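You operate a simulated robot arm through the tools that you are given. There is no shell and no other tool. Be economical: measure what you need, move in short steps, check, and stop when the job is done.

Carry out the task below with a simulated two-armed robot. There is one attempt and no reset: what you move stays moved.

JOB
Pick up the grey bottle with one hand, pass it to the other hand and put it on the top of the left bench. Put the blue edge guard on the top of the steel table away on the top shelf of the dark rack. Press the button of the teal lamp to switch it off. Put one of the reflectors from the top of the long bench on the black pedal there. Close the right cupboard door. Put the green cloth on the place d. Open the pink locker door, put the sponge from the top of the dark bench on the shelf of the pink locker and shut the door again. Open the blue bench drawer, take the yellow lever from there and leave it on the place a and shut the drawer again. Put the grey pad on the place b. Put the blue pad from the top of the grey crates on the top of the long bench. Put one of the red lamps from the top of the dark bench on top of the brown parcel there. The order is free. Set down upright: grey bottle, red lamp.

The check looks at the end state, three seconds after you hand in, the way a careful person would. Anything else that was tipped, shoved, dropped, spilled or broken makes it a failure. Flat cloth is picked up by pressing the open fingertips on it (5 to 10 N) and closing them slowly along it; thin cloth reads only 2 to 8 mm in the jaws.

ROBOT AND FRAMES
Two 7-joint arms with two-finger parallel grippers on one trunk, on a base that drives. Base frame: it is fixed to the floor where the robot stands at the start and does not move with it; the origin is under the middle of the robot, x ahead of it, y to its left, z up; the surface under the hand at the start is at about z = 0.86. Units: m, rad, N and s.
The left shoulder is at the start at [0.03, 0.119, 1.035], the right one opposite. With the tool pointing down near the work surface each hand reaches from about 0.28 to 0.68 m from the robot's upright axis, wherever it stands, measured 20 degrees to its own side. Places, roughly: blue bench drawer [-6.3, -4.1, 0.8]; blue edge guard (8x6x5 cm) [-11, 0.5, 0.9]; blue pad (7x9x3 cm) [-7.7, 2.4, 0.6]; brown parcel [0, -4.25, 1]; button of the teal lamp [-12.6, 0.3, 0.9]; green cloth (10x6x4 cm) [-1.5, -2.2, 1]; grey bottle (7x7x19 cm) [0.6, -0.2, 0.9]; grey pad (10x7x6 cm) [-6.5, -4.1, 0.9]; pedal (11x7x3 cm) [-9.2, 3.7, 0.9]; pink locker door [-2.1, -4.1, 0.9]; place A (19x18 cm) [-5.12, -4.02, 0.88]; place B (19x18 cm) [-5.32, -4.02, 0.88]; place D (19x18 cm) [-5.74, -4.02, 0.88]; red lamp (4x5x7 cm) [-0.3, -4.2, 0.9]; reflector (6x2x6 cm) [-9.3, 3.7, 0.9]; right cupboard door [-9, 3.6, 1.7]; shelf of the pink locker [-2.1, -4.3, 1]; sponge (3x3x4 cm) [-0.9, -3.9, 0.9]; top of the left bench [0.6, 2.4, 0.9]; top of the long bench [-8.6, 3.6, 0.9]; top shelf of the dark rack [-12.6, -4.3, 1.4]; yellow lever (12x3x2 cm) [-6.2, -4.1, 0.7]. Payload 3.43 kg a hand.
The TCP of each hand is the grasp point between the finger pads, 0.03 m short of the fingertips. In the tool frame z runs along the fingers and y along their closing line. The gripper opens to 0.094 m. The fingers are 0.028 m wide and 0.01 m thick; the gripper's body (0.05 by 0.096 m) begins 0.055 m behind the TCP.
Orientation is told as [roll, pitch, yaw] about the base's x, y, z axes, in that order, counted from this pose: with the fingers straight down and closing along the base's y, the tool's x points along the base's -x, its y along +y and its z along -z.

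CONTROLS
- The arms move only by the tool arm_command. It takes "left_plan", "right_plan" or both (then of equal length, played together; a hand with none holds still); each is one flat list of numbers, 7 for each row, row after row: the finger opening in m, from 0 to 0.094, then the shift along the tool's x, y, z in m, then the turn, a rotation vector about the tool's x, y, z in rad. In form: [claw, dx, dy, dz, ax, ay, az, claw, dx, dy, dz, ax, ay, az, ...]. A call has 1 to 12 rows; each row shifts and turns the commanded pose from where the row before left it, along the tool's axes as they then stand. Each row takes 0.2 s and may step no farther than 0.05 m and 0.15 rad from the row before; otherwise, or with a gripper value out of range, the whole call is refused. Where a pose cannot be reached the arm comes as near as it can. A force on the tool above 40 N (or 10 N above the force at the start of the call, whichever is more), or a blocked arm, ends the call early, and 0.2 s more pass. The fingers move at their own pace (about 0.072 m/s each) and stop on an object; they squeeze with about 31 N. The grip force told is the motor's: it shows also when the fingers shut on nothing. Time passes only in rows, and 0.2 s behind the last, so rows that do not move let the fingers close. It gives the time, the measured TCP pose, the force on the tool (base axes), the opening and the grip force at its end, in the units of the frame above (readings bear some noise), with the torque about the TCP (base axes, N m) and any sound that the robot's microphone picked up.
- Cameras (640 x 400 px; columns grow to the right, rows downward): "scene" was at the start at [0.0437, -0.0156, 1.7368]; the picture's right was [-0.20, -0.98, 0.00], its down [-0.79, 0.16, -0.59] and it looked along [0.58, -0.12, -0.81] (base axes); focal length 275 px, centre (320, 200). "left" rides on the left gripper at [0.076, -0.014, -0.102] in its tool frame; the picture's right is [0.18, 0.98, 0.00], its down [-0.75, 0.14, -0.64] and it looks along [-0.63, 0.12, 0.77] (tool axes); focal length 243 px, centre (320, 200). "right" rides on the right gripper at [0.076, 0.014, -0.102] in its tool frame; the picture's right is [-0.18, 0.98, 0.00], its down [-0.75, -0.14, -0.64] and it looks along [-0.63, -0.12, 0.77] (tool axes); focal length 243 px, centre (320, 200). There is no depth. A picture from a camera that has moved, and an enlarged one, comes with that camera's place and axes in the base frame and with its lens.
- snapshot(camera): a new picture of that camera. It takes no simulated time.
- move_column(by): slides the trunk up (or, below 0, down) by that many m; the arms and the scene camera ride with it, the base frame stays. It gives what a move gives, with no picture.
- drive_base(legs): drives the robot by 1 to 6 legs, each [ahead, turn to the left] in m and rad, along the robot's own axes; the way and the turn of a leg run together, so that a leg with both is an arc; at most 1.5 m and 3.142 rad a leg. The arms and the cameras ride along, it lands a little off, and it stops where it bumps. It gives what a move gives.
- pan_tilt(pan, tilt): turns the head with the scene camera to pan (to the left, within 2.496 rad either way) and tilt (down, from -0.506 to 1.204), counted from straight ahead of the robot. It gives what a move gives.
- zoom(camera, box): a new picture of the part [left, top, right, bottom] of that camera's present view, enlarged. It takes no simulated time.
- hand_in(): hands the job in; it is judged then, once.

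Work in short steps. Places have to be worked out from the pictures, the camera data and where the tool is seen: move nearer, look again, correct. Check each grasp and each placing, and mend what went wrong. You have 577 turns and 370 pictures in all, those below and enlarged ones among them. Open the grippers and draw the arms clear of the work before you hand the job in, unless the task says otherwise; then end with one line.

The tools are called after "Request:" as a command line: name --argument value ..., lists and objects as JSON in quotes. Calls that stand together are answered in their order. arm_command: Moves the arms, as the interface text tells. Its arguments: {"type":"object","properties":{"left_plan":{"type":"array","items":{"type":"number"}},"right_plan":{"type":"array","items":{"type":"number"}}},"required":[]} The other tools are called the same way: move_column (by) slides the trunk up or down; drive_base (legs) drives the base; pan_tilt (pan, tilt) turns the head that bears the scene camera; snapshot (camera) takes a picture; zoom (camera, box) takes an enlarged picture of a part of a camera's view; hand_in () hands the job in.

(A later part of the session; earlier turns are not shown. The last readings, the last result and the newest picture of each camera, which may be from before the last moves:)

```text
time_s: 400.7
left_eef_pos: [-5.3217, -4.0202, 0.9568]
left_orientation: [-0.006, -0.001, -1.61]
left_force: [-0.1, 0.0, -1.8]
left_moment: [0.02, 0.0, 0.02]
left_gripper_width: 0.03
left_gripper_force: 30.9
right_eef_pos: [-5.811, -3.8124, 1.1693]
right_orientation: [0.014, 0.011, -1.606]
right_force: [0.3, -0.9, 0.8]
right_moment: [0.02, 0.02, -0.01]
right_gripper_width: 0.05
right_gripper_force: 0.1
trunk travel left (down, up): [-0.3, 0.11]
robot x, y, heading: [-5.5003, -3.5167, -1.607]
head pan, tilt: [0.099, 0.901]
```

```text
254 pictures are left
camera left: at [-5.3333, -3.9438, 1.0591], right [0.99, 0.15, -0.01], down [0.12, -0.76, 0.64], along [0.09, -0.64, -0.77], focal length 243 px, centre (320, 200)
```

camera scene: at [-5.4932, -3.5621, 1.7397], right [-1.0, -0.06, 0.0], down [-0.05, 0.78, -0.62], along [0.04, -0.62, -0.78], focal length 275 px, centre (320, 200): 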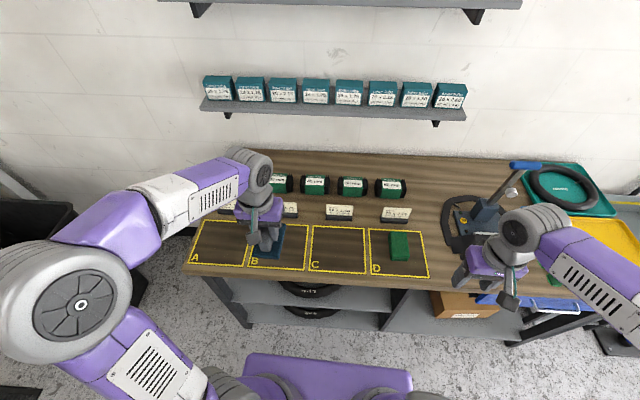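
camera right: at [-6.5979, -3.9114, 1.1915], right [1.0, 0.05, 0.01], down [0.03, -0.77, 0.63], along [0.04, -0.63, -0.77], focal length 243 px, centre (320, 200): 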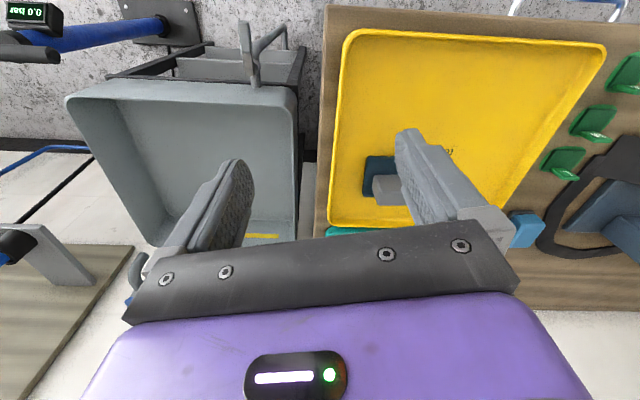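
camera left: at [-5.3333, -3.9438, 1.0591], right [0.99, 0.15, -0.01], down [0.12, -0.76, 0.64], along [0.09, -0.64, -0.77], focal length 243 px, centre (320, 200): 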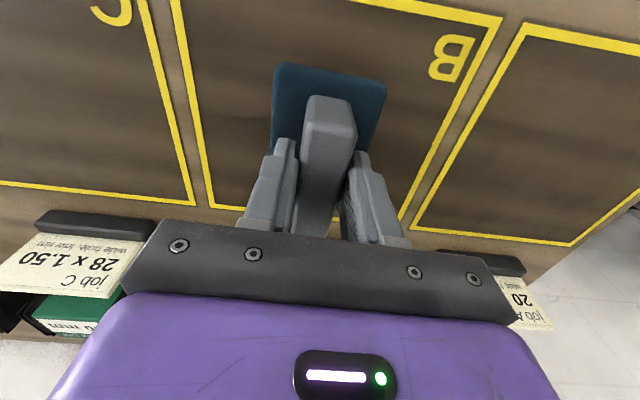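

Inside frame B. I lower to contact in small steps.

Request:
arm_command --left_plan '[0.01, 0, 0, 0.008, 0, 0, 0, 0.01, 0, 0, 0.004, 0, 0, 0, 0.01, 0, 0, 0.003, 0, 0, 0, 0.01, 0, 0, 0, 0, 0, 0]'

```text
time_s: 401.7
left_eef_pos: [-5.321, -4.0218, 0.9423]
left_orientation: [-0.005, -0.002, -1.611]
left_force: [-0.5, 0.8, -1.4]
left_moment: [-0.01, 0.0, 0.0]
left_gripper_width: 0.0297
left_gripper_force: 31.0
right_eef_pos: [-5.8092, -3.8132, 1.1705]
right_orientation: [0.014, 0.011, -1.605]
right_force: [0.0, -0.2, 0.5]
right_moment: [-0.04, -0.01, -0.01]
right_gripper_width: 0.0499
right_gripper_force: 0.0
trunk travel left (down, up): [-0.3, 0.11]
robot x, y, heading: [-5.5017, -3.5119, -1.605]
head pan, tilt: [0.099, 0.901]
```

Request:
arm_command --left_plan '[0.01, 0, 0, 0.003, 0, 0, 0, 0.01, 0, 0, 0.003, 0, 0, 0, 0.01, 0, 0, 0, 0, 0, 0]'

```text
time_s: 402.5
left_eef_pos: [-5.3228, -4.0224, 0.9403]
left_orientation: [-0.005, -0.009, -1.609]
left_force: [-0.3, 2.1, 22.2]
left_moment: [-0.03, -0.03, 0.01]
left_gripper_width: 0.0301
left_gripper_force: 31.8
right_eef_pos: [-5.8103, -3.8119, 1.171]
right_orientation: [0.016, 0.008, -1.606]
right_force: [0.6, -0.5, -0.5]
right_moment: [-0.01, 0.01, -0.03]
right_gripper_width: 0.0503
right_gripper_force: 0.1
trunk travel left (down, up): [-0.3, 0.11]
robot x, y, heading: [-5.4964, -3.5179, -1.606]
head pan, tilt: [0.099, 0.901]
```

Contact. I ease, open and lift.

Request:
arm_command --left_plan '[0.01, 0, 0, -0.003, 0, 0, 0, 0.03, 0, 0, 0, 0, 0, 0, 0.06, 0, 0, 0, 0, 0, 0, 0.06, 0, 0, 0, 0, 0, 0, 0.06, 0, 0, -0.03, 0, 0, 0, 0.06, 0, 0, -0.045, 0, 0, 0, 0.06, 0, 0, -0.045, 0, 0, 0, 0.06, 0, 0, -0.045, 0, 0, 0, 0.06, 0.03, 0, -0.035, 0, 0, 0, 0.06, 0.045, 0, 0, 0, 0, 0, 0.06, 0.045, 0, 0, 0, 0, 0]'

Request:
snapshot --camera "scene"

```text
time_s: 404.9
left_eef_pos: [-5.3146, -3.8989, 1.139]
left_orientation: [-0.005, -0.006, -1.612]
left_force: [0.1, 0.4, 0.2]
left_moment: [-0.06, -0.01, 0.0]
left_gripper_width: 0.0599
left_gripper_force: 0.0
right_eef_pos: [-5.8093, -3.8119, 1.1693]
right_orientation: [0.012, 0.007, -1.606]
right_force: [-1.0, -0.1, -0.5]
right_moment: [-0.04, 0.02, -0.01]
right_gripper_width: 0.0501
right_gripper_force: 0.1
trunk travel left (down, up): [-0.3, 0.11]
robot x, y, heading: [-5.5033, -3.5197, -1.61]
head pan, tilt: [0.099, 0.901]
```

```text
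253 pictures are left
camera scene: at [-5.4931, -3.5598, 1.7398], right [-1.0, -0.06, 0.0], down [-0.05, 0.78, -0.62], along [0.04, -0.62, -0.78], focal length 275 px, centre (320, 200)
```

scene: 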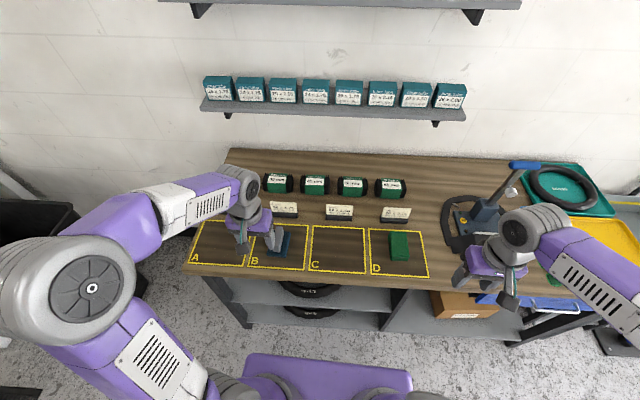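

Pad is in B. Now the drawer: I'll grip its handle with the right hand horizontally (that arm still pitches well) and pull by reversing. I drive to about (-6.2,-3.2).

Request:
drive_base --legs '[[-0.3, 0], [0, -1.53], [0.7, 0], [0, 1.56]]'

Request:
pan_tilt --pan -0.1 --tilt 0.85

Request:
snapshot --camera "scene"

```text
time_s: 417.8
left_eef_pos: [-5.9982, -3.5952, 1.1387]
left_orientation: [-0.006, -0.002, -1.63]
left_force: [0.0, 0.5, -0.4]
left_moment: [-0.02, 0.01, -0.01]
left_gripper_width: 0.0599
left_gripper_force: 0.0
right_eef_pos: [-6.493, -3.4981, 1.1704]
right_orientation: [0.013, 0.011, -1.623]
right_force: [0.3, 0.3, 0.3]
right_moment: [-0.01, -0.04, 0.01]
right_gripper_width: 0.0499
right_gripper_force: 0.0
trunk travel left (down, up): [-0.3, 0.11]
robot x, y, heading: [-6.1771, -3.2055, -1.625]
head pan, tilt: [0.099, 0.901]
```

```text
time_s: 418.6
left_eef_pos: [-5.999, -3.5954, 1.1389]
left_orientation: [-0.004, -0.001, -1.628]
left_force: [0.4, -0.3, 0.3]
left_moment: [0.03, -0.02, 0.03]
left_gripper_width: 0.0598
left_gripper_force: 0.0
right_eef_pos: [-6.4915, -3.4979, 1.1693]
right_orientation: [0.013, 0.011, -1.625]
right_force: [0.9, 0.5, -0.5]
right_moment: [-0.05, -0.03, 0.02]
right_gripper_width: 0.0501
right_gripper_force: 0.0
trunk travel left (down, up): [-0.3, 0.11]
robot x, y, heading: [-6.181, -3.2096, -1.616]
head pan, tilt: [-0.099, 0.85]
```

```text
252 pictures are left
camera scene: at [-6.1867, -3.2549, 1.7436], right [-0.99, 0.15, 0.0], down [0.11, 0.74, -0.66], along [-0.1, -0.65, -0.75], focal length 275 px, centre (320, 200)
```

scene: 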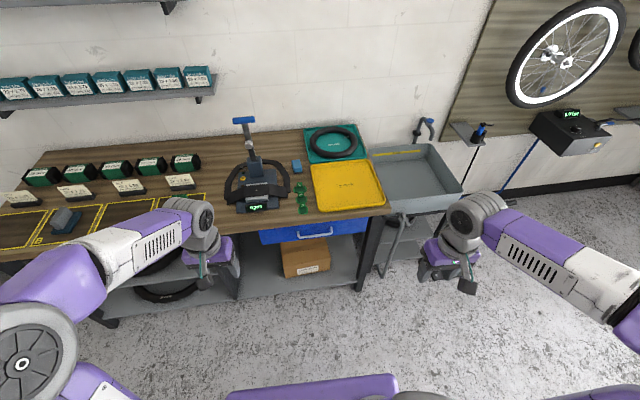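

I zoom in on the drawer handle.

Request:
zoom --camera "scene" --box '[240, 180, 400, 280]'

```text
4.00 times, centred on (320, 230) of scene
camera zoom: at [-6.1867, -3.2549, 1.7436], right [-0.99, 0.15, 0.0], down [0.11, 0.74, -0.66], along [-0.1, -0.65, -0.75], focal length 1100 px, centre (320, 80)
```

zoom: 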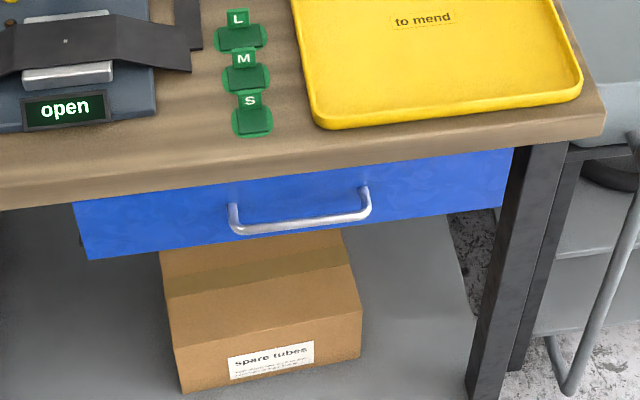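

The handle bar centre triangulates to (-6.27,-3.907,0.766). I lower the trunk 0.25 m, then move the right hand forward and pitch it.

Request:
move_column --by -0.25

Request:
arm_command --right_plan '[0.05, -0.045, 0, 0, 0, 0, 0, 0.05, -0.045, 0, 0, 0, 0, 0, 0.05, -0.045, 0, 0, 0, -0.15, 0, 0.05, 0, 0, 0, 0, -0.15, 0, 0.05, 0, 0, 0, 0, -0.15, 0, 0.05, 0, 0, 0, 0, -0.15, 0, 0.05, 0, 0, 0, 0, -0.15, 0, 0.05, 0, 0, 0, 0, -0.15, 0, 0.05, 0, 0, 0, 0, -0.15, 0, 0.05, 0, 0, 0, 0, -0.15, 0, 0.05, 0, 0, 0, 0, -0.15, 0, 0.05, 0, 0, 0, 0, -0.15, 0]'

Request:
snapshot --camera "scene"

```text
time_s: 421.1
left_eef_pos: [-5.9973, -3.5951, 0.8879]
left_orientation: [-0.005, -0.001, -1.626]
left_force: [0.3, -0.6, -0.1]
left_moment: [0.03, 0.01, -0.02]
left_gripper_width: 0.0601
left_gripper_force: 0.2
right_eef_pos: [-6.4912, -3.4982, 0.9199]
right_orientation: [0.013, 0.013, -1.624]
right_force: [0.3, -0.3, 0.3]
right_moment: [0.02, -0.05, 0.03]
right_gripper_width: 0.0502
right_gripper_force: 0.1
trunk travel left (down, up): [-0.05, 0.36]
robot x, y, heading: [-6.1821, -3.2047, -1.622]
head pan, tilt: [-0.099, 0.85]
```

```text
time_s: 423.7
left_eef_pos: [-5.9997, -3.5957, 0.8884]
left_orientation: [-0.003, -0.001, -1.629]
left_force: [-0.8, -0.4, 1.2]
left_moment: [0.02, -0.01, -0.02]
left_gripper_width: 0.0601
left_gripper_force: 0.0
right_eef_pos: [-6.5042, -3.6349, 0.9181]
right_orientation: [-0.007, -1.425, -1.63]
right_force: [0.0, -0.3, 0.7]
right_moment: [0.0, 0.0, 0.0]
right_gripper_width: 0.0502
right_gripper_force: 0.1
right hand out of reach, approached as far as the arm can: row 8
trunk travel left (down, up): [-0.05, 0.36]
robot x, y, heading: [-6.1778, -3.2087, -1.625]
head pan, tilt: [-0.099, 0.85]
```

```text
250 pictures are left
camera scene: at [-6.188, -3.2553, 1.4934], right [-0.99, 0.15, 0.0], down [0.12, 0.74, -0.66], along [-0.1, -0.65, -0.75], focal length 275 px, centre (320, 200)
```

scene: 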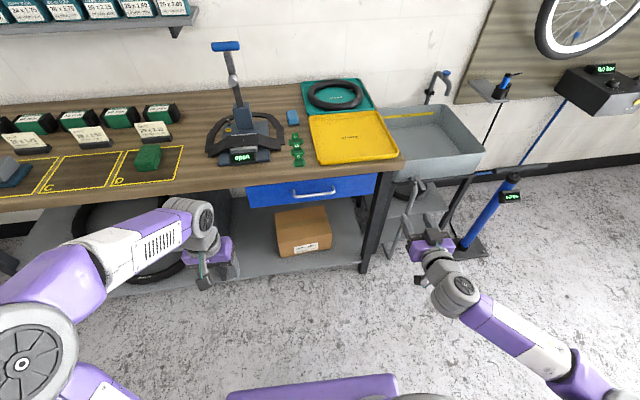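

Now I roll the hand 90° so the fingers close vertically.

Request:
arm_command --right_plan '[0.05, 0, 0, 0, 0, -0.1, 0, 0.05, 0, 0, 0, 0, 0, 0.15, 0.05, 0, 0, 0, 0, 0, 0.15, 0.05, 0, 0, 0, 0, 0, 0.15, 0.05, 0, 0, 0, 0, 0, 0.15, 0.05, 0, 0, 0, 0, 0, 0.15, 0.05, 0, 0, 0, 0, 0, 0.15, 0.05, 0, 0, 0, 0, 0, 0.15, 0.05, 0, 0, 0, 0, 0, 0.15, 0.05, 0, 0, 0, 0, 0, 0.15, 0.05, 0, 0, 0, 0, 0, 0.15, 0.05, 0, 0, 0, 0, 0, 0.07]'

Request:
snapshot --camera "right"

```text
time_s: 426.3
left_eef_pos: [-5.9981, -3.5946, 0.8873]
left_orientation: [-0.005, -0.002, -1.628]
left_force: [0.1, 0.1, 0.1]
left_moment: [0.01, 0.03, 0.01]
left_gripper_width: 0.0599
left_gripper_force: 0.0
right_eef_pos: [-6.5083, -3.6325, 0.9323]
right_orientation: [1.524, 0.003, 3.078]
right_force: [0.0, -0.8, -0.7]
right_moment: [-0.02, 0.02, -0.03]
right_gripper_width: 0.05
right_gripper_force: 0.0
right hand out of reach, approached as far as the arm can: row 1
trunk travel left (down, up): [-0.05, 0.36]
robot x, y, heading: [-6.1804, -3.2076, -1.625]
head pan, tilt: [-0.099, 0.85]
```

```text
249 pictures are left
camera right: at [-6.4277, -3.5363, 0.9519], right [-0.19, -0.03, 0.98], down [-0.71, 0.7, -0.11], along [-0.68, -0.72, -0.16], focal length 243 px, centre (320, 200)
```

right: 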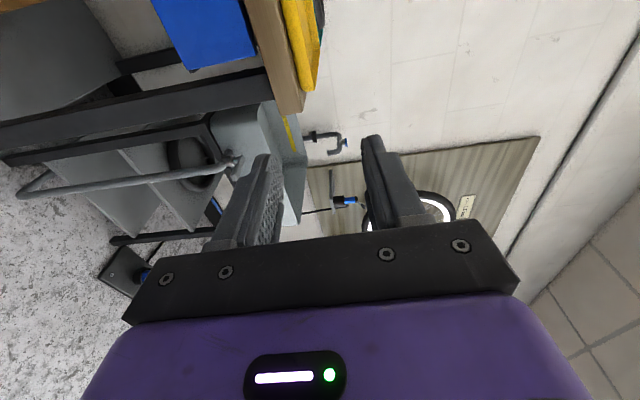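

The hand is rolled with fingers closing vertically. I move it sideways and down in front of the handle.

Request:
arm_command --right_plan '[0.06, 0.0396, -0.0277, 0, 0, 0, 0, 0.06, 0.0396, -0.0277, 0, 0, 0, 0, 0.06, 0.0396, -0.0277, 0, 0, 0, 0, 0.06, 0.0396, -0.0277, 0, 0, 0, 0, 0.06, 0.0396, -0.0277, 0, 0, 0, 0, 0.06, 0.0396, -0.0277, 0, 0, 0, 0, 0.06, 0, 0, 0.045, 0, 0, 0, 0.06, 0, 0, 0.045, 0, 0, 0, 0.06, 0, 0, 0.045, 0, 0, 0, 0.06, 0, 0, 0, 0, 0, 0]'

Request:
snapshot --camera "scene"

Request:
snapshot --camera "right"

```text
time_s: 428.5
left_eef_pos: [-5.9974, -3.5949, 0.8886]
left_orientation: [-0.005, -0.001, -1.628]
left_force: [-0.2, -0.3, -0.2]
left_moment: [-0.01, 0.01, -0.03]
left_gripper_width: 0.0601
left_gripper_force: 0.0
right_eef_pos: [-6.3929, -3.8038, 0.9952]
right_orientation: [1.515, -0.001, 3.077]
right_force: [0.5, 0.3, 0.7]
right_moment: [-0.01, 0.0, -0.02]
right_gripper_width: 0.0603
right_gripper_force: 0.0
right hand out of reach, approached as far as the arm can: row 1, 2, 3, 4, 5, 6, 7, 8, 9
trunk travel left (down, up): [-0.05, 0.36]
robot x, y, heading: [-6.1806, -3.2083, -1.623]
head pan, tilt: [-0.099, 0.85]
```

```text
248 pictures are left
camera scene: at [-6.1868, -3.2547, 1.4936], right [-0.99, 0.15, 0.0], down [0.11, 0.74, -0.66], along [-0.1, -0.65, -0.75], focal length 275 px, centre (320, 200)
```

scene: 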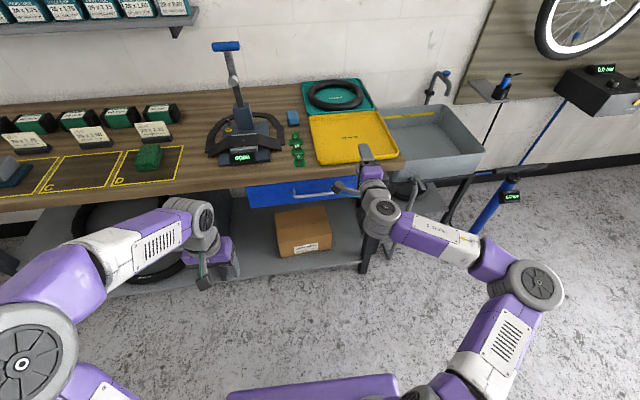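

```text
247 pictures are left
camera right: at [-6.3113, -3.7075, 1.016], right [-0.19, -0.04, 0.98], down [-0.71, 0.7, -0.11], along [-0.68, -0.72, -0.16], focal length 243 px, centre (320, 200)
```

right: 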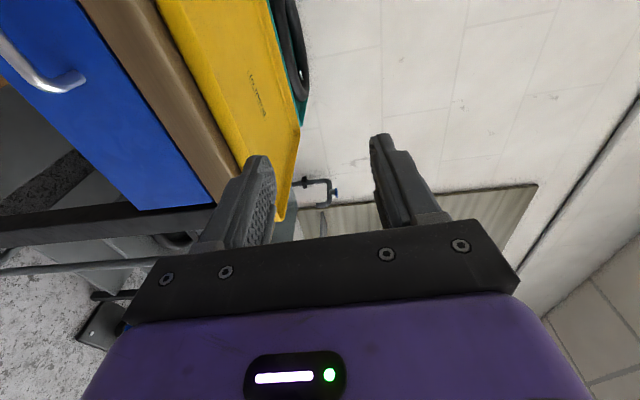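

The right arm resists moving inward/down. I test lowering it while staying at the outer side: go back outward and down.

Request:
arm_command --right_plan '[0.06, 0, 0, -0.045, 0, 0, 0, 0.06, -0.04, 0, -0.03, 0, 0, 0, 0.06, -0.04, -0.02, -0.02, 0, 0, 0, 0.06, -0.04, -0.02, -0.01, 0, 0, 0, 0.06, 0, -0.04, 0, 0, 0, 0, 0.06, 0, -0.04, 0, 0, 0, 0, 0.06, 0, -0.04, 0, 0, 0, 0, 0.06, 0, -0.04, 0, 0, 0, 0]'

Request:
snapshot --camera "scene"

```text
time_s: 430.3
left_eef_pos: [-5.9987, -3.5951, 0.889]
left_orientation: [-0.006, -0.002, -1.626]
left_force: [0.3, 0.4, 0.0]
left_moment: [-0.01, 0.0, 0.0]
left_gripper_width: 0.0599
left_gripper_force: 0.2
right_eef_pos: [-6.5498, -3.6706, 0.9118]
right_orientation: [1.509, 0.001, 3.081]
right_force: [-0.1, 0.4, 0.4]
right_moment: [0.02, 0.02, 0.0]
right_gripper_width: 0.0601
right_gripper_force: 0.2
right hand out of reach, approached as far as the arm can: row 5, 6, 7, 8
trunk travel left (down, up): [-0.05, 0.36]
robot x, y, heading: [-6.1773, -3.2076, -1.627]
head pan, tilt: [-0.099, 0.85]
```

```text
246 pictures are left
camera scene: at [-6.1869, -3.255, 1.4936], right [-0.99, 0.15, 0.0], down [0.11, 0.74, -0.66], along [-0.1, -0.65, -0.75], focal length 275 px, centre (320, 200)
```

scene: 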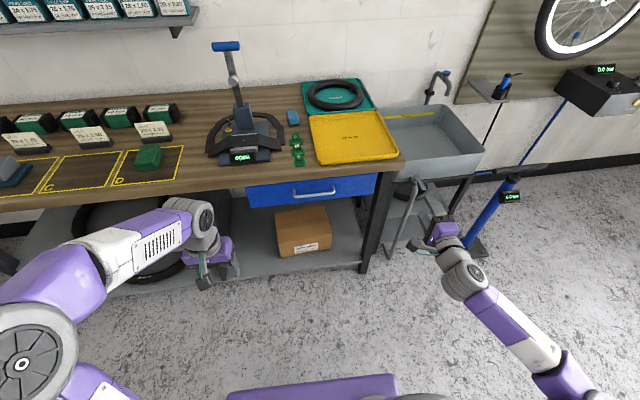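

The right arm's wrist is limited in this branch. I return it to a tucked pose pointing down, and will use the left hand with a milder tilt.

Request:
arm_command --right_plan '[0.05, 0, 0, 0, 0, 0, -0.15, 0.05, 0, 0, 0, 0, 0, -0.15, 0.05, 0, 0, 0, 0, 0, -0.15, 0.05, 0, 0, 0, 0, 0, -0.15, 0.05, 0, 0, 0, 0, 0, -0.15, 0.05, 0, 0, 0, 0, 0, -0.15, 0.05, 0, 0, 0, 0, 0, -0.15, 0.05, 0, 0, 0, 0, 0, -0.15, 0.05, 0, 0, 0, 0, 0, -0.15, 0.05, 0, 0, 0, 0, 0, -0.15, 0.05, 0, 0, 0, 0, 0, -0.07]'

Request:
arm_command --right_plan '[0.05, 0, 0, -0.02, 0, 0.15, 0, 0.05, 0, 0, -0.02, 0, 0.15, 0, 0.05, 0, 0, -0.02, 0, 0.15, 0, 0.05, 0, 0, -0.02, 0, 0.15, 0, 0.05, 0, 0, -0.02, 0, 0.15, 0, 0.05, 0, 0, -0.02, 0, 0.15, 0, 0.05, 0, 0, -0.02, 0, 0.15, 0, 0.05, 0, 0, -0.02, 0, 0.15, 0, 0.05, 0, 0, -0.02, 0, 0.15, 0, 0.05, 0, 0, -0.02, 0, 0.15, 0]'

Request:
snapshot --camera "scene"

```text
time_s: 432.7
left_eef_pos: [-5.998, -3.5947, 0.8879]
left_orientation: [-0.006, -0.002, -1.627]
left_force: [-0.8, 0.4, 0.1]
left_moment: [-0.03, -0.01, 0.05]
left_gripper_width: 0.0599
left_gripper_force: 0.0
right_eef_pos: [-6.5521, -3.6701, 0.9176]
right_orientation: [-0.02, -1.52, -1.615]
right_force: [-0.2, -0.7, 0.5]
right_moment: [0.0, -0.01, -0.02]
right_gripper_width: 0.0501
right_gripper_force: 0.1
right hand out of reach, approached as far as the arm can: row 1
trunk travel left (down, up): [-0.05, 0.36]
robot x, y, heading: [-6.1766, -3.2092, -1.625]
head pan, tilt: [-0.099, 0.85]
```

```text
time_s: 434.9
left_eef_pos: [-5.9975, -3.596, 0.8889]
left_orientation: [-0.004, -0.002, -1.628]
left_force: [-0.1, 0.3, -0.4]
left_moment: [0.02, 0.01, -0.02]
left_gripper_width: 0.06
left_gripper_force: 0.1
right_eef_pos: [-6.5388, -3.5327, 1.0378]
right_orientation: [0.004, -0.022, -1.637]
right_force: [-0.2, 0.1, -0.3]
right_moment: [0.03, -0.01, 0.01]
right_gripper_width: 0.0501
right_gripper_force: 0.0
trunk travel left (down, up): [-0.05, 0.36]
robot x, y, heading: [-6.1781, -3.2067, -1.625]
head pan, tilt: [-0.099, 0.85]
```

```text
245 pictures are left
camera scene: at [-6.1864, -3.2555, 1.4936], right [-0.99, 0.15, 0.0], down [0.11, 0.74, -0.66], along [-0.1, -0.65, -0.75], focal length 275 px, centre (320, 200)
```

scene: 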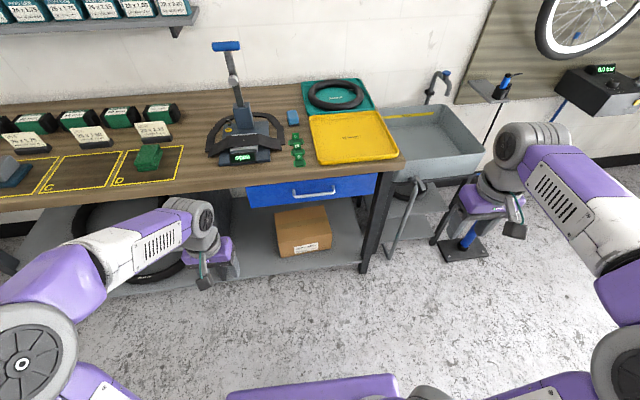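

The arm looks different now; I test whether the right hand moves inward/forward freely.

Request:
arm_command --right_plan '[0.05, -0.03, 0.035, 0, 0, 0, 0, 0.05, -0.03, 0.035, 0, 0, 0, 0, 0.05, -0.03, 0.035, 0, 0, 0, 0, 0.05, -0.03, 0.035, 0, 0, 0, 0, 0.05, 0, 0.035, 0, 0, 0, 0]'

```text
time_s: 436.1
left_eef_pos: [-5.9981, -3.5955, 0.8883]
left_orientation: [-0.006, 0.0, -1.627]
left_force: [0.3, 0.3, 0.9]
left_moment: [0.02, 0.01, 0.0]
left_gripper_width: 0.0599
left_gripper_force: 0.2
right_eef_pos: [-6.3752, -3.6657, 1.0405]
right_orientation: [0.001, -0.025, -1.635]
right_force: [0.4, -0.7, 0.4]
right_moment: [-0.01, 0.04, 0.01]
right_gripper_width: 0.0502
right_gripper_force: 0.0
trunk travel left (down, up): [-0.05, 0.36]
robot x, y, heading: [-6.1794, -3.208, -1.626]
head pan, tilt: [-0.099, 0.85]
```

The right arm is free again. I rotate it 90° (closing along y), then tilt it forward 60° with fingers closing vertically.

Request:
arm_command --right_plan '[0.05, 0, 0, 0, 0, 0, -0.15, 0.05, 0, 0, 0, 0, 0, -0.15, 0.05, 0, 0, 0, 0, 0, -0.15, 0.05, 0, 0, 0, 0, 0, -0.15, 0.05, 0, 0, 0, 0, 0, -0.15, 0.05, 0, 0, 0, 0, 0, -0.15, 0.05, 0, 0, 0, 0, 0, -0.15, 0.05, 0, 0, 0, 0, 0, -0.15, 0.05, 0, 0, 0, 0, 0, -0.15, 0.05, 0, 0, 0, 0, 0, -0.15, 0.05, 0, 0, 0, 0, 0, -0.01]'

Request:
arm_command --right_plan '[0.05, 0, 0, 0, 0.15, 0, 0, 0.05, 0, 0, 0, 0.15, 0, 0, 0.05, 0, 0, 0, 0.15, 0, 0, 0.05, 0, 0, 0, 0.15, 0, 0, 0.05, 0, 0, 0, 0.15, 0, 0, 0.05, 0, 0, 0, 0.15, 0, 0, 0.05, 0, 0, 0, 0.15, 0, 0, 0.05, 0, 0, 0, 0, 0, 0]'

Request:
snapshot --camera "scene"

```text
time_s: 438.5
left_eef_pos: [-5.9975, -3.596, 0.8892]
left_orientation: [-0.006, -0.002, -1.628]
left_force: [-0.7, -0.6, 0.4]
left_moment: [0.02, -0.02, 0.0]
left_gripper_width: 0.06
left_gripper_force: 0.0
right_eef_pos: [-6.3746, -3.6637, 1.0416]
right_orientation: [-0.024, -0.002, -0.126]
right_force: [-0.1, 0.5, 0.1]
right_moment: [-0.02, 0.0, 0.01]
right_gripper_width: 0.0503
right_gripper_force: 0.1
trunk travel left (down, up): [-0.05, 0.36]
robot x, y, heading: [-6.1805, -3.2074, -1.624]
head pan, tilt: [-0.099, 0.85]
```

```text
time_s: 440.3
left_eef_pos: [-5.999, -3.5947, 0.888]
left_orientation: [-0.005, -0.001, -1.629]
left_force: [-0.2, -0.5, -0.1]
left_moment: [0.03, -0.02, 0.01]
left_gripper_width: 0.0601
left_gripper_force: 0.0
right_eef_pos: [-6.3755, -3.6656, 1.0418]
right_orientation: [-1.075, -0.002, -0.126]
right_force: [0.0, 0.7, -0.5]
right_moment: [0.0, 0.02, -0.02]
right_gripper_width: 0.0501
right_gripper_force: 0.2
trunk travel left (down, up): [-0.05, 0.36]
robot x, y, heading: [-6.1795, -3.207, -1.622]
head pan, tilt: [-0.099, 0.85]
```

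```text
244 pictures are left
camera scene: at [-6.1867, -3.2549, 1.4936], right [-0.99, 0.15, 0.0], down [0.11, 0.74, -0.66], along [-0.1, -0.65, -0.75], focal length 275 px, centre (320, 200)
```

scene: 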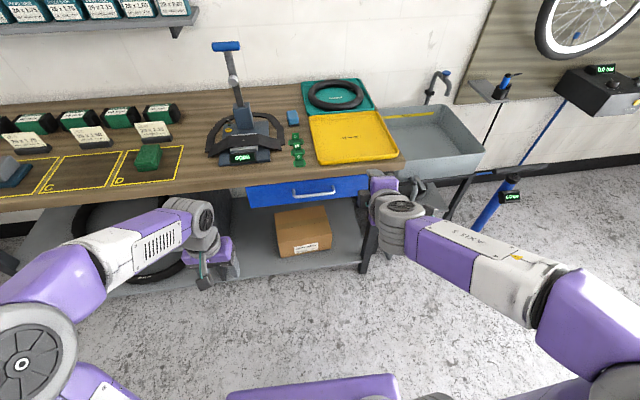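

That worked without limits. I drive forward 0.13 m, straightening the heading.

Request:
drive_base --legs '[[0.13, 0.05]]'

```text
time_s: 441.6
left_eef_pos: [-5.9823, -3.7182, 0.8875]
left_orientation: [-0.005, -0.002, -1.573]
left_force: [0.0, -1.0, -0.9]
left_moment: [0.04, 0.03, -0.03]
left_gripper_width: 0.06
left_gripper_force: 0.1
right_eef_pos: [-6.354, -3.8083, 1.0416]
right_orientation: [-1.072, -0.005, -0.073]
right_force: [-0.5, 0.0, 0.8]
right_moment: [0.01, 0.01, -0.04]
right_gripper_width: 0.05
right_gripper_force: 0.1
trunk travel left (down, up): [-0.05, 0.36]
robot x, y, heading: [-6.1834, -3.3402, -1.579]
head pan, tilt: [-0.099, 0.85]
```

I move to the pre-grasp point in front of the handle.

Request:
arm_command --right_plan '[0.06, -0.0184, 0.0395, 0.017, 0, 0, 0, 0.06, -0.0184, 0.0395, 0.017, 0, 0, 0, 0.06, -0.0184, 0.0395, 0.017, 0, 0, 0, 0.06, -0.0184, 0.0395, 0.017, 0, 0, 0, 0.06, -0.0184, 0.0395, 0.017, 0, 0, 0, 0.06, 0, 0, 0, 0, 0, 0]'

Request:
snapshot --camera "right"

Request:
snapshot --camera "scene"

```text
time_s: 443.0
left_eef_pos: [-5.9816, -3.718, 0.8884]
left_orientation: [-0.006, -0.003, -1.574]
left_force: [-0.1, -0.5, 0.0]
left_moment: [0.02, -0.02, -0.01]
left_gripper_width: 0.0599
left_gripper_force: 0.1
right_eef_pos: [-6.2615, -3.7965, 0.8274]
right_orientation: [-1.075, -0.004, -0.074]
right_force: [-0.3, -0.3, -0.1]
right_moment: [0.02, -0.02, 0.02]
right_gripper_width: 0.0599
right_gripper_force: 0.1
trunk travel left (down, up): [-0.05, 0.36]
robot x, y, heading: [-6.1825, -3.3384, -1.569]
head pan, tilt: [-0.099, 0.85]
```

```text
243 pictures are left
camera right: at [-6.3324, -3.6931, 0.8649], right [0.22, 0.45, -0.86], down [0.79, 0.44, 0.43], along [0.58, -0.78, -0.26], focal length 243 px, centre (320, 200)
```

right: 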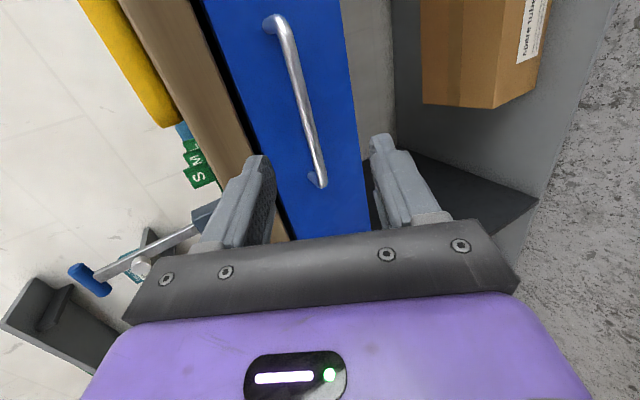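

```text
242 pictures are left
camera scene: at [-6.1878, -3.388, 1.4936], right [-0.99, 0.1, 0.0], down [0.07, 0.75, -0.66], along [-0.07, -0.66, -0.75], focal length 275 px, centre (320, 200)
```

scene: 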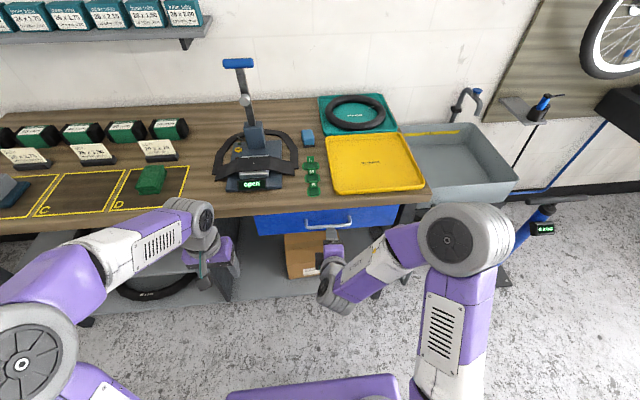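

The bar centre seen from here is (-6.275,-3.906,≈0.78). I advance along the tool axis with a slight upward correction.

Request:
arm_command --right_plan '[0.065, 0, -0.004, 0.037, 0, 0, 0, 0.065, 0, -0.004, 0.037, 0, 0, 0, 0.065, 0, 0, 0, 0, 0, 0]'

Request:
snapshot --camera "right"

```text
time_s: 443.8
left_eef_pos: [-5.9818, -3.7181, 0.8882]
left_orientation: [-0.005, -0.002, -1.574]
left_force: [0.4, -1.3, 0.7]
left_moment: [0.02, 0.01, 0.0]
left_gripper_width: 0.0602
left_gripper_force: 0.1
right_eef_pos: [-6.2664, -3.8658, 0.7977]
right_orientation: [-1.075, -0.003, -0.074]
right_force: [0.1, -0.1, -0.6]
right_moment: [0.01, -0.02, 0.02]
right_gripper_width: 0.0648
right_gripper_force: 0.0
trunk travel left (down, up): [-0.05, 0.36]
robot x, y, heading: [-6.1819, -3.3413, -1.569]
head pan, tilt: [-0.099, 0.85]
```

```text
241 pictures are left
camera right: at [-6.3373, -3.763, 0.834], right [0.22, 0.45, -0.86], down [0.79, 0.44, 0.43], along [0.58, -0.77, -0.26], focal length 243 px, centre (320, 200)
```

right: 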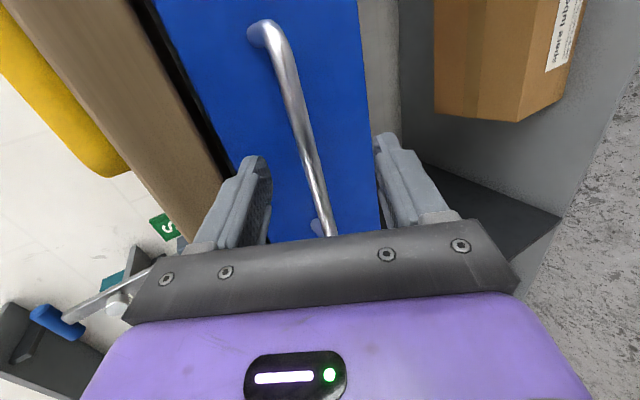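

The bar lies between the fingers. I advance 3.5 cm more and close.

Request:
arm_command --right_plan '[0.065, 0, -0.001, 0.018, 0, 0, 0, 0.065, 0, 0, 0.016, 0, 0, 0, 0.065, 0, 0, 0, 0, 0, 0, 0.03, 0, 0, 0, 0, 0, 0, 0.0, 0, 0, 0, 0, 0, 0, 0.0, 0, 0, 0, 0, 0, 0, 0.0, 0, 0, 0, 0, 0, 0]'

Request:
snapshot --camera "right"

```text
time_s: 444.2
left_eef_pos: [-5.9817, -3.7168, 0.8901]
left_orientation: [-0.006, -0.005, -1.575]
left_force: [0.5, -0.3, 0.1]
left_moment: [0.02, -0.05, -0.01]
left_gripper_width: 0.06
left_gripper_force: 0.0
right_eef_pos: [-6.2677, -3.8726, 0.7941]
right_orientation: [-1.078, -0.003, -0.076]
right_force: [-3.1, 16.5, 7.6]
right_moment: [-0.76, -0.13, 0.0]
right_gripper_width: 0.0648
right_gripper_force: 0.1
trunk travel left (down, up): [-0.05, 0.36]
robot x, y, heading: [-6.1863, -3.3416, -1.574]
head pan, tilt: [-0.099, 0.85]
stopped in row 2 (right hand): the force on the tool passed its limit at 53 N (the readings are from after the stop); the commanded pose is now the measured one
```

```text
240 pictures are left
camera right: at [-6.3383, -3.7712, 0.8301], right [0.22, 0.45, -0.87], down [0.79, 0.44, 0.43], along [0.58, -0.78, -0.26], focal length 243 px, centre (320, 200)
```

right: 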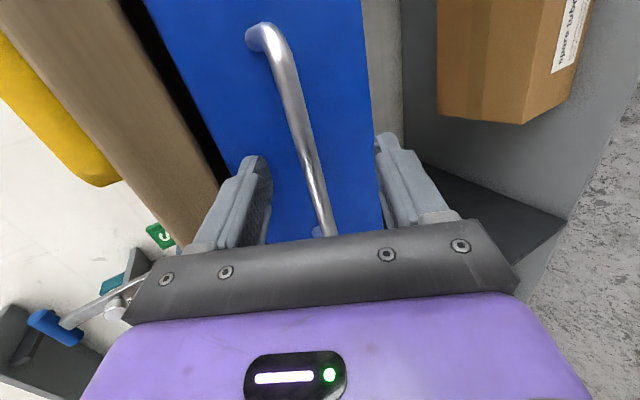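

The upper fingertip met the drawer face; the bar is ~2 cm beyond the TCP. I narrow the opening, advance 1 cm, and close.

Request:
arm_command --right_plan '[0.035, 0, 0, -0.004, 0, 0, 0, 0.035, 0, 0, 0, 0, 0, 0, 0.035, 0, 0, 0.007, 0, 0, 0, 0.035, 0, 0, 0.006, 0, 0, 0, 0.0, 0, 0, 0, 0, 0, 0, 0.0, 0, 0, 0, 0, 0, 0, 0.0, 0, 0, 0, 0, 0, 0]'

Request:
snapshot --camera "right"

```text
time_s: 445.9
left_eef_pos: [-5.9815, -3.7167, 0.8893]
left_orientation: [-0.005, -0.004, -1.576]
left_force: [-0.7, 0.3, 0.2]
left_moment: [0.0, 0.02, -0.01]
left_gripper_width: 0.06
left_gripper_force: 0.0
right_eef_pos: [-6.2694, -3.8839, 0.7914]
right_orientation: [-1.09, -0.004, -0.076]
right_force: [-1.8, -0.5, 30.6]
right_moment: [-0.07, 0.38, 0.54]
right_gripper_width: 0.014
right_gripper_force: 44.9
trunk travel left (down, up): [-0.05, 0.36]
robot x, y, heading: [-6.185, -3.3374, -1.571]
head pan, tilt: [-0.099, 0.85]
```

```text
239 pictures are left
camera right: at [-6.3391, -3.7818, 0.8278], right [0.22, 0.44, -0.87], down [0.79, 0.45, 0.43], along [0.58, -0.78, -0.25], focal length 243 px, centre (320, 200)
```

right: 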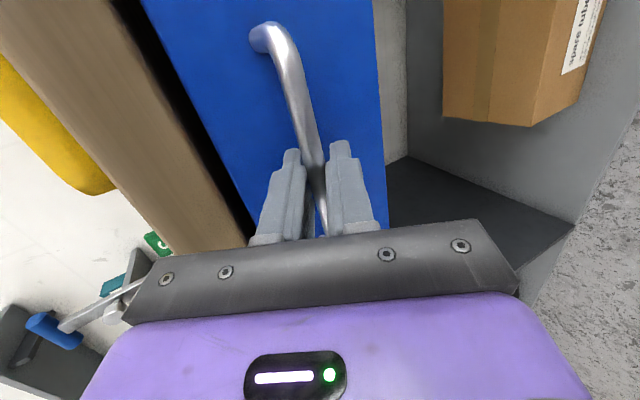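

The bar is gripped. I relieve the vertical load and pull the drawer by reversing the base 0.28 m.

Request:
arm_command --right_plan '[0, 0, -0.003, 0, 0, 0, 0, 0, 0, 0, 0, 0, 0, 0]'

Request:
drive_base --legs '[[-0.28, 0]]'

Request:
pan_tilt --pan 0.0 --tilt 0.95

Request:
snapshot --camera "scene"

```text
time_s: 446.4
left_eef_pos: [-5.9814, -3.7164, 0.8896]
left_orientation: [-0.006, -0.003, -1.575]
left_force: [0.7, 0.4, 0.1]
left_moment: [-0.02, -0.01, 0.01]
left_gripper_width: 0.0599
left_gripper_force: 0.1
right_eef_pos: [-6.2687, -3.8844, 0.7921]
right_orientation: [-1.082, -0.001, -0.076]
right_force: [0.3, 0.2, 25.6]
right_moment: [-0.1, 0.62, 0.3]
right_gripper_width: 0.0143
right_gripper_force: 44.1
trunk travel left (down, up): [-0.05, 0.36]
robot x, y, heading: [-6.1827, -3.3399, -1.573]
head pan, tilt: [-0.099, 0.85]
```

```text
time_s: 448.4
left_eef_pos: [-5.9816, -3.4425, 0.8884]
left_orientation: [-0.004, -0.004, -1.576]
left_force: [0.3, 0.2, 0.6]
left_moment: [-0.01, -0.03, 0.04]
left_gripper_width: 0.0601
left_gripper_force: 0.1
right_eef_pos: [-6.2695, -3.6104, 0.7931]
right_orientation: [-1.083, -0.004, -0.076]
right_force: [3.3, -0.8, 27.6]
right_moment: [-0.1, 0.2, 0.51]
right_gripper_width: 0.0131
right_gripper_force: 45.4
trunk travel left (down, up): [-0.05, 0.36]
robot x, y, heading: [-6.183, -3.0672, -1.573]
head pan, tilt: [-0.099, 0.85]
```

```text
time_s: 449.1
left_eef_pos: [-5.98, -3.4446, 0.8881]
left_orientation: [-0.007, -0.003, -1.577]
left_force: [0.2, -1.0, 0.0]
left_moment: [-0.02, 0.0, -0.02]
left_gripper_width: 0.0603
left_gripper_force: 0.0
right_eef_pos: [-6.2696, -3.6122, 0.7937]
right_orientation: [-1.085, -0.002, -0.075]
right_force: [-1.3, -1.3, 11.4]
right_moment: [-0.08, 0.78, 0.86]
right_gripper_width: 0.0124
right_gripper_force: 44.6
trunk travel left (down, up): [-0.05, 0.36]
robot x, y, heading: [-6.1839, -3.067, -1.575]
head pan, tilt: [0.0, 0.949]
```

```text
238 pictures are left
camera scene: at [-6.1796, -3.1087, 1.4862], right [-1.0, 0.0, 0.0], down [0.0, 0.81, -0.58], along [0.0, -0.58, -0.81], focal length 275 px, centre (320, 200)
```

scene: 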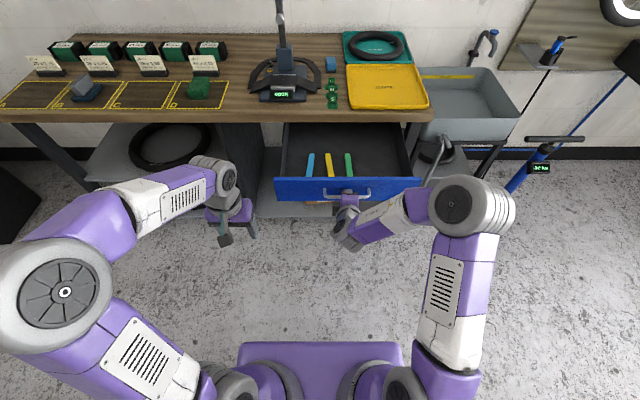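

The drawer is open with blue, yellow and green levers; yellow is at about (-6.213,-3.81,0.73). I release the handle and withdraw the right hand up and aside, to drive closer.

Request:
arm_command --right_plan '[0.05, 0, 0, 0, 0, 0, 0, 0.05, 0, 0, 0, 0, 0, 0, 0.05, 0, 0, -0.04, 0, 0, 0, 0.05, 0, 0, -0.04, 0, 0, 0, 0.05, 0, 0, -0.04, 0, 0, 0, 0.05, 0.03, -0.03, -0.016, 0, 0, 0, 0.05, 0.03, -0.03, -0.016, 0, 0, 0, 0.05, 0.03, -0.03, -0.016, 0, 0, 0, 0.05, 0.03, -0.03, -0.016, 0, 0, 0, 0.05, 0.03, -0.03, -0.016, 0, 0, 0, 0.05, 0.03, -0.03, -0.016, 0, 0, 0, 0.05, 0, 0, 0, 0, 0, 0]'

Request:
snapshot --camera "scene"

```text
time_s: 451.6
left_eef_pos: [-5.9819, -3.4443, 0.888]
left_orientation: [-0.005, -0.003, -1.576]
left_force: [-0.2, -0.1, 0.4]
left_moment: [0.02, 0.0, 0.0]
left_gripper_width: 0.0601
left_gripper_force: 0.1
right_eef_pos: [-6.4424, -3.4961, 1.0519]
right_orientation: [-1.08, -0.004, -0.075]
right_force: [-0.2, 0.1, 0.3]
right_moment: [-0.02, 0.0, 0.01]
right_gripper_width: 0.0499
right_gripper_force: 0.0
right hand out of reach, approached as far as the arm can: row 7
trunk travel left (down, up): [-0.05, 0.36]
robot x, y, heading: [-6.1791, -3.0617, -1.57]
head pan, tilt: [0.0, 0.949]
```

```text
237 pictures are left
camera scene: at [-6.1797, -3.1096, 1.4861], right [-1.0, 0.0, 0.0], down [0.0, 0.81, -0.58], along [0.0, -0.58, -0.81], focal length 275 px, centre (320, 200)
```

scene: 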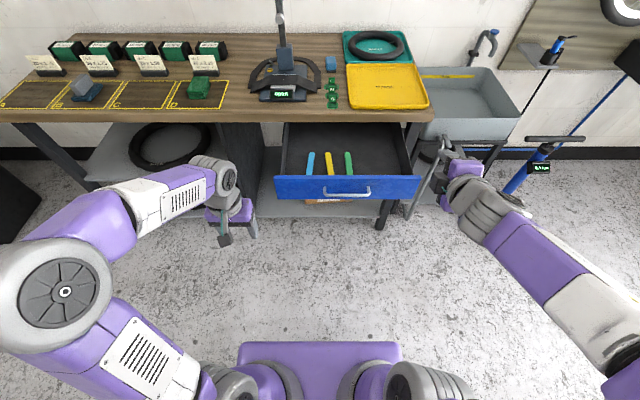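

I restore the right hand to pointing down, then drive 0.17 m forward.

Request:
arm_command --right_plan '[0.05, 0, 0, 0, -0.15, 0, 0, 0.05, 0, 0, 0, -0.15, 0, 0, 0.05, 0, 0, 0, -0.15, 0, 0, 0.05, 0, 0, 0, -0.15, 0, 0, 0.05, 0, 0, 0, -0.15, 0, 0, 0.05, 0, 0, 0, -0.15, 0, 0, 0.05, 0, 0, 0, -0.15, 0, 0, 0.05, 0, 0, 0, 0, 0, 0.15, 0.05, 0, 0, 0, 0, 0, 0.15, 0.05, 0, 0, 0, 0, 0, 0.15, 0.05, 0, 0, 0, 0, 0, 0.15, 0.05, 0, 0, 0, 0, 0, 0.15]'

Request:
arm_command --right_plan '[0.05, 0, 0, 0, 0, 0, 0.15, 0.05, 0, 0, 0, 0, 0, 0.15, 0.05, 0, 0, 0, 0, 0, 0.15, 0.05, 0, 0, 0, 0, 0, 0.15, 0.05, 0, 0, 0, 0, 0, 0.15]'

Request:
drive_base --legs '[[0.17, 0]]'

Request:
snapshot --camera "scene"

```text
time_s: 454.2
left_eef_pos: [-5.9808, -3.4443, 0.8887]
left_orientation: [-0.004, -0.002, -1.575]
left_force: [-0.6, -0.5, 0.0]
left_moment: [0.0, 0.05, 0.0]
left_gripper_width: 0.0602
left_gripper_force: 0.1
right_eef_pos: [-6.4407, -3.4953, 1.0535]
right_orientation: [-0.019, -0.022, -0.828]
right_force: [0.3, 0.4, 0.0]
right_moment: [0.01, 0.0, 0.03]
right_gripper_width: 0.0499
right_gripper_force: 0.0
trunk travel left (down, up): [-0.05, 0.36]
robot x, y, heading: [-6.1789, -3.0627, -1.572]
head pan, tilt: [0.0, 0.949]
```

```text
time_s: 455.4
left_eef_pos: [-5.9817, -3.4435, 0.889]
left_orientation: [-0.006, -0.003, -1.575]
left_force: [0.2, -0.7, 0.0]
left_moment: [-0.02, -0.04, 0.0]
left_gripper_width: 0.06
left_gripper_force: 0.1
right_eef_pos: [-6.4413, -3.498, 1.0536]
right_orientation: [0.002, -0.03, -1.576]
right_force: [-0.2, -0.6, -0.2]
right_moment: [0.0, 0.0, 0.01]
right_gripper_width: 0.0502
right_gripper_force: 0.1
trunk travel left (down, up): [-0.05, 0.36]
robot x, y, heading: [-6.182, -3.0667, -1.577]
head pan, tilt: [0.0, 0.949]
```

```text
time_s: 456.9
left_eef_pos: [-5.9794, -3.6173, 0.8878]
left_orientation: [-0.006, -0.003, -1.574]
left_force: [0.4, 0.2, -0.2]
left_moment: [-0.02, -0.01, -0.02]
left_gripper_width: 0.06
left_gripper_force: 0.0
right_eef_pos: [-6.4415, -3.6713, 1.0534]
right_orientation: [0.001, -0.03, -1.572]
right_force: [0.0, -0.2, -0.9]
right_moment: [0.04, 0.01, 0.0]
right_gripper_width: 0.0503
right_gripper_force: 0.0
trunk travel left (down, up): [-0.05, 0.36]
robot x, y, heading: [-6.1805, -3.2397, -1.566]
head pan, tilt: [0.0, 0.949]
```

```text
236 pictures are left
camera scene: at [-6.1797, -3.2833, 1.486], right [-1.0, 0.0, 0.0], down [0.0, 0.81, -0.58], along [0.0, -0.58, -0.81], focal length 275 px, centre (320, 200)
```

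scene: 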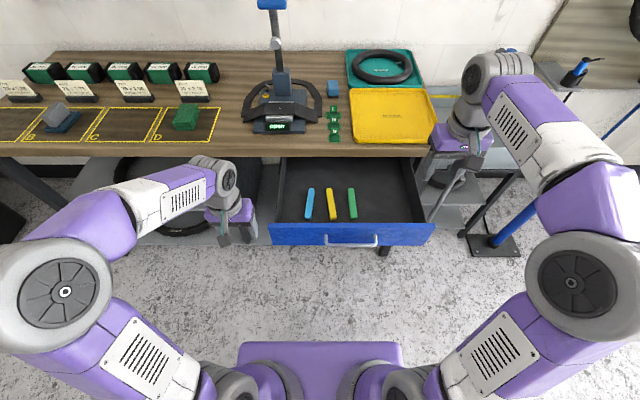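

The yellow lever triangulates to (-6.216,-3.80,0.738). I move the left hand above it.

Request:
arm_command --left_plan '[0.06, -0.0261, -0.0339, 0, 0, 0, 0, 0.06, -0.0261, -0.0339, 0, 0, 0, 0, 0.06, -0.0261, -0.0339, 0, 0, 0, 0, 0.06, -0.0261, -0.0339, 0, 0, 0, 0, 0.06, -0.0261, -0.0339, 0, 0, 0, 0, 0.06, -0.0261, -0.0339, 0, 0, 0, 0, 0.06, -0.0261, -0.0339, 0, 0, 0, 0, 0.06, 0, 0, 0, 0, 0, 0]'

Request:
snapshot --camera "left"

```text
time_s: 458.7
left_eef_pos: [-6.2224, -3.7994, 0.8896]
left_orientation: [-0.004, -0.001, -1.573]
left_force: [0.8, 1.3, 0.8]
left_moment: [-0.02, 0.0, -0.01]
left_gripper_width: 0.06
left_gripper_force: 0.1
right_eef_pos: [-6.4391, -3.67, 1.0532]
right_orientation: [0.0, -0.029, -1.572]
right_force: [-0.2, -0.2, -0.6]
right_moment: [-0.04, -0.01, -0.01]
right_gripper_width: 0.05
right_gripper_force: 0.0
trunk travel left (down, up): [-0.05, 0.36]
robot x, y, heading: [-6.1829, -3.2377, -1.568]
head pan, tilt: [0.0, 0.949]
```

```text
235 pictures are left
camera left: at [-6.2348, -3.7231, 0.9936], right [0.98, 0.18, 0.0], down [0.14, -0.75, 0.64], along [0.11, -0.63, -0.77], focal length 243 px, centre (320, 200)
```

left: 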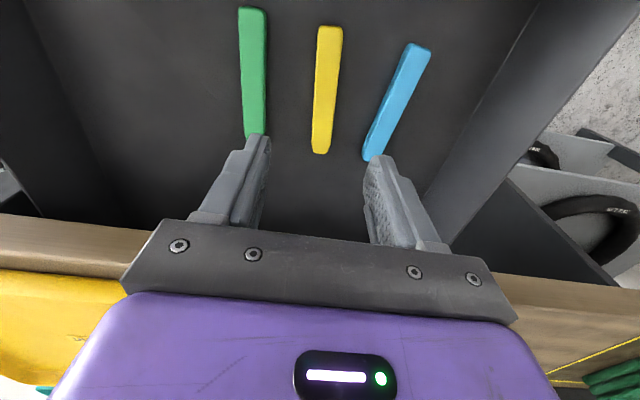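

The lever lies at (-6.218,-3.80), turned ~0.1 rad. I align and descend to z≈0.762, then close.

Request:
arm_command --left_plan '[0.05, 0, 0.005, 0.04, 0, 0, -0.1, 0.05, 0, 0, 0.04, 0, 0, 0, 0.05, 0, 0, 0.03, 0, 0, 0, 0.05, 0, 0, 0.012, 0, 0, 0, 0.05, 0, 0, 0, 0, 0, 0, 0.02, 0, 0, 0, 0, 0, 0, 0.0, 0, 0, 0, 0, 0, 0, 0.0, 0, 0, 0, 0, 0, 0]'

Request:
snapshot --camera "left"

```text
time_s: 460.5
left_eef_pos: [-6.214, -3.7992, 0.7692]
left_orientation: [-0.006, -0.001, -1.473]
left_force: [-0.2, -0.9, 0.2]
left_moment: [-0.01, -0.02, -0.01]
left_gripper_width: 0.0206
left_gripper_force: 30.9
right_eef_pos: [-6.4399, -3.6709, 1.0522]
right_orientation: [0.002, -0.03, -1.573]
right_force: [0.0, -0.1, 0.2]
right_moment: [-0.04, -0.01, -0.05]
right_gripper_width: 0.0497
right_gripper_force: 0.1
trunk travel left (down, up): [-0.05, 0.36]
robot x, y, heading: [-6.1851, -3.2374, -1.57]
head pan, tilt: [0.0, 0.949]
```

```text
234 pictures are left
camera left: at [-6.2344, -3.7249, 0.8716], right [0.96, 0.28, -0.01], down [0.22, -0.74, 0.64], along [0.17, -0.62, -0.77], focal length 243 px, centre (320, 200)
```

left: 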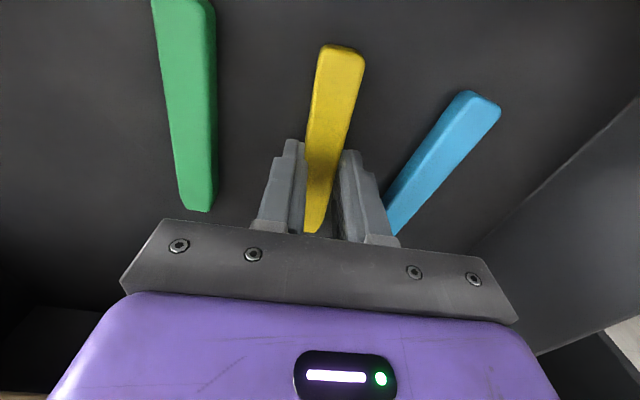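

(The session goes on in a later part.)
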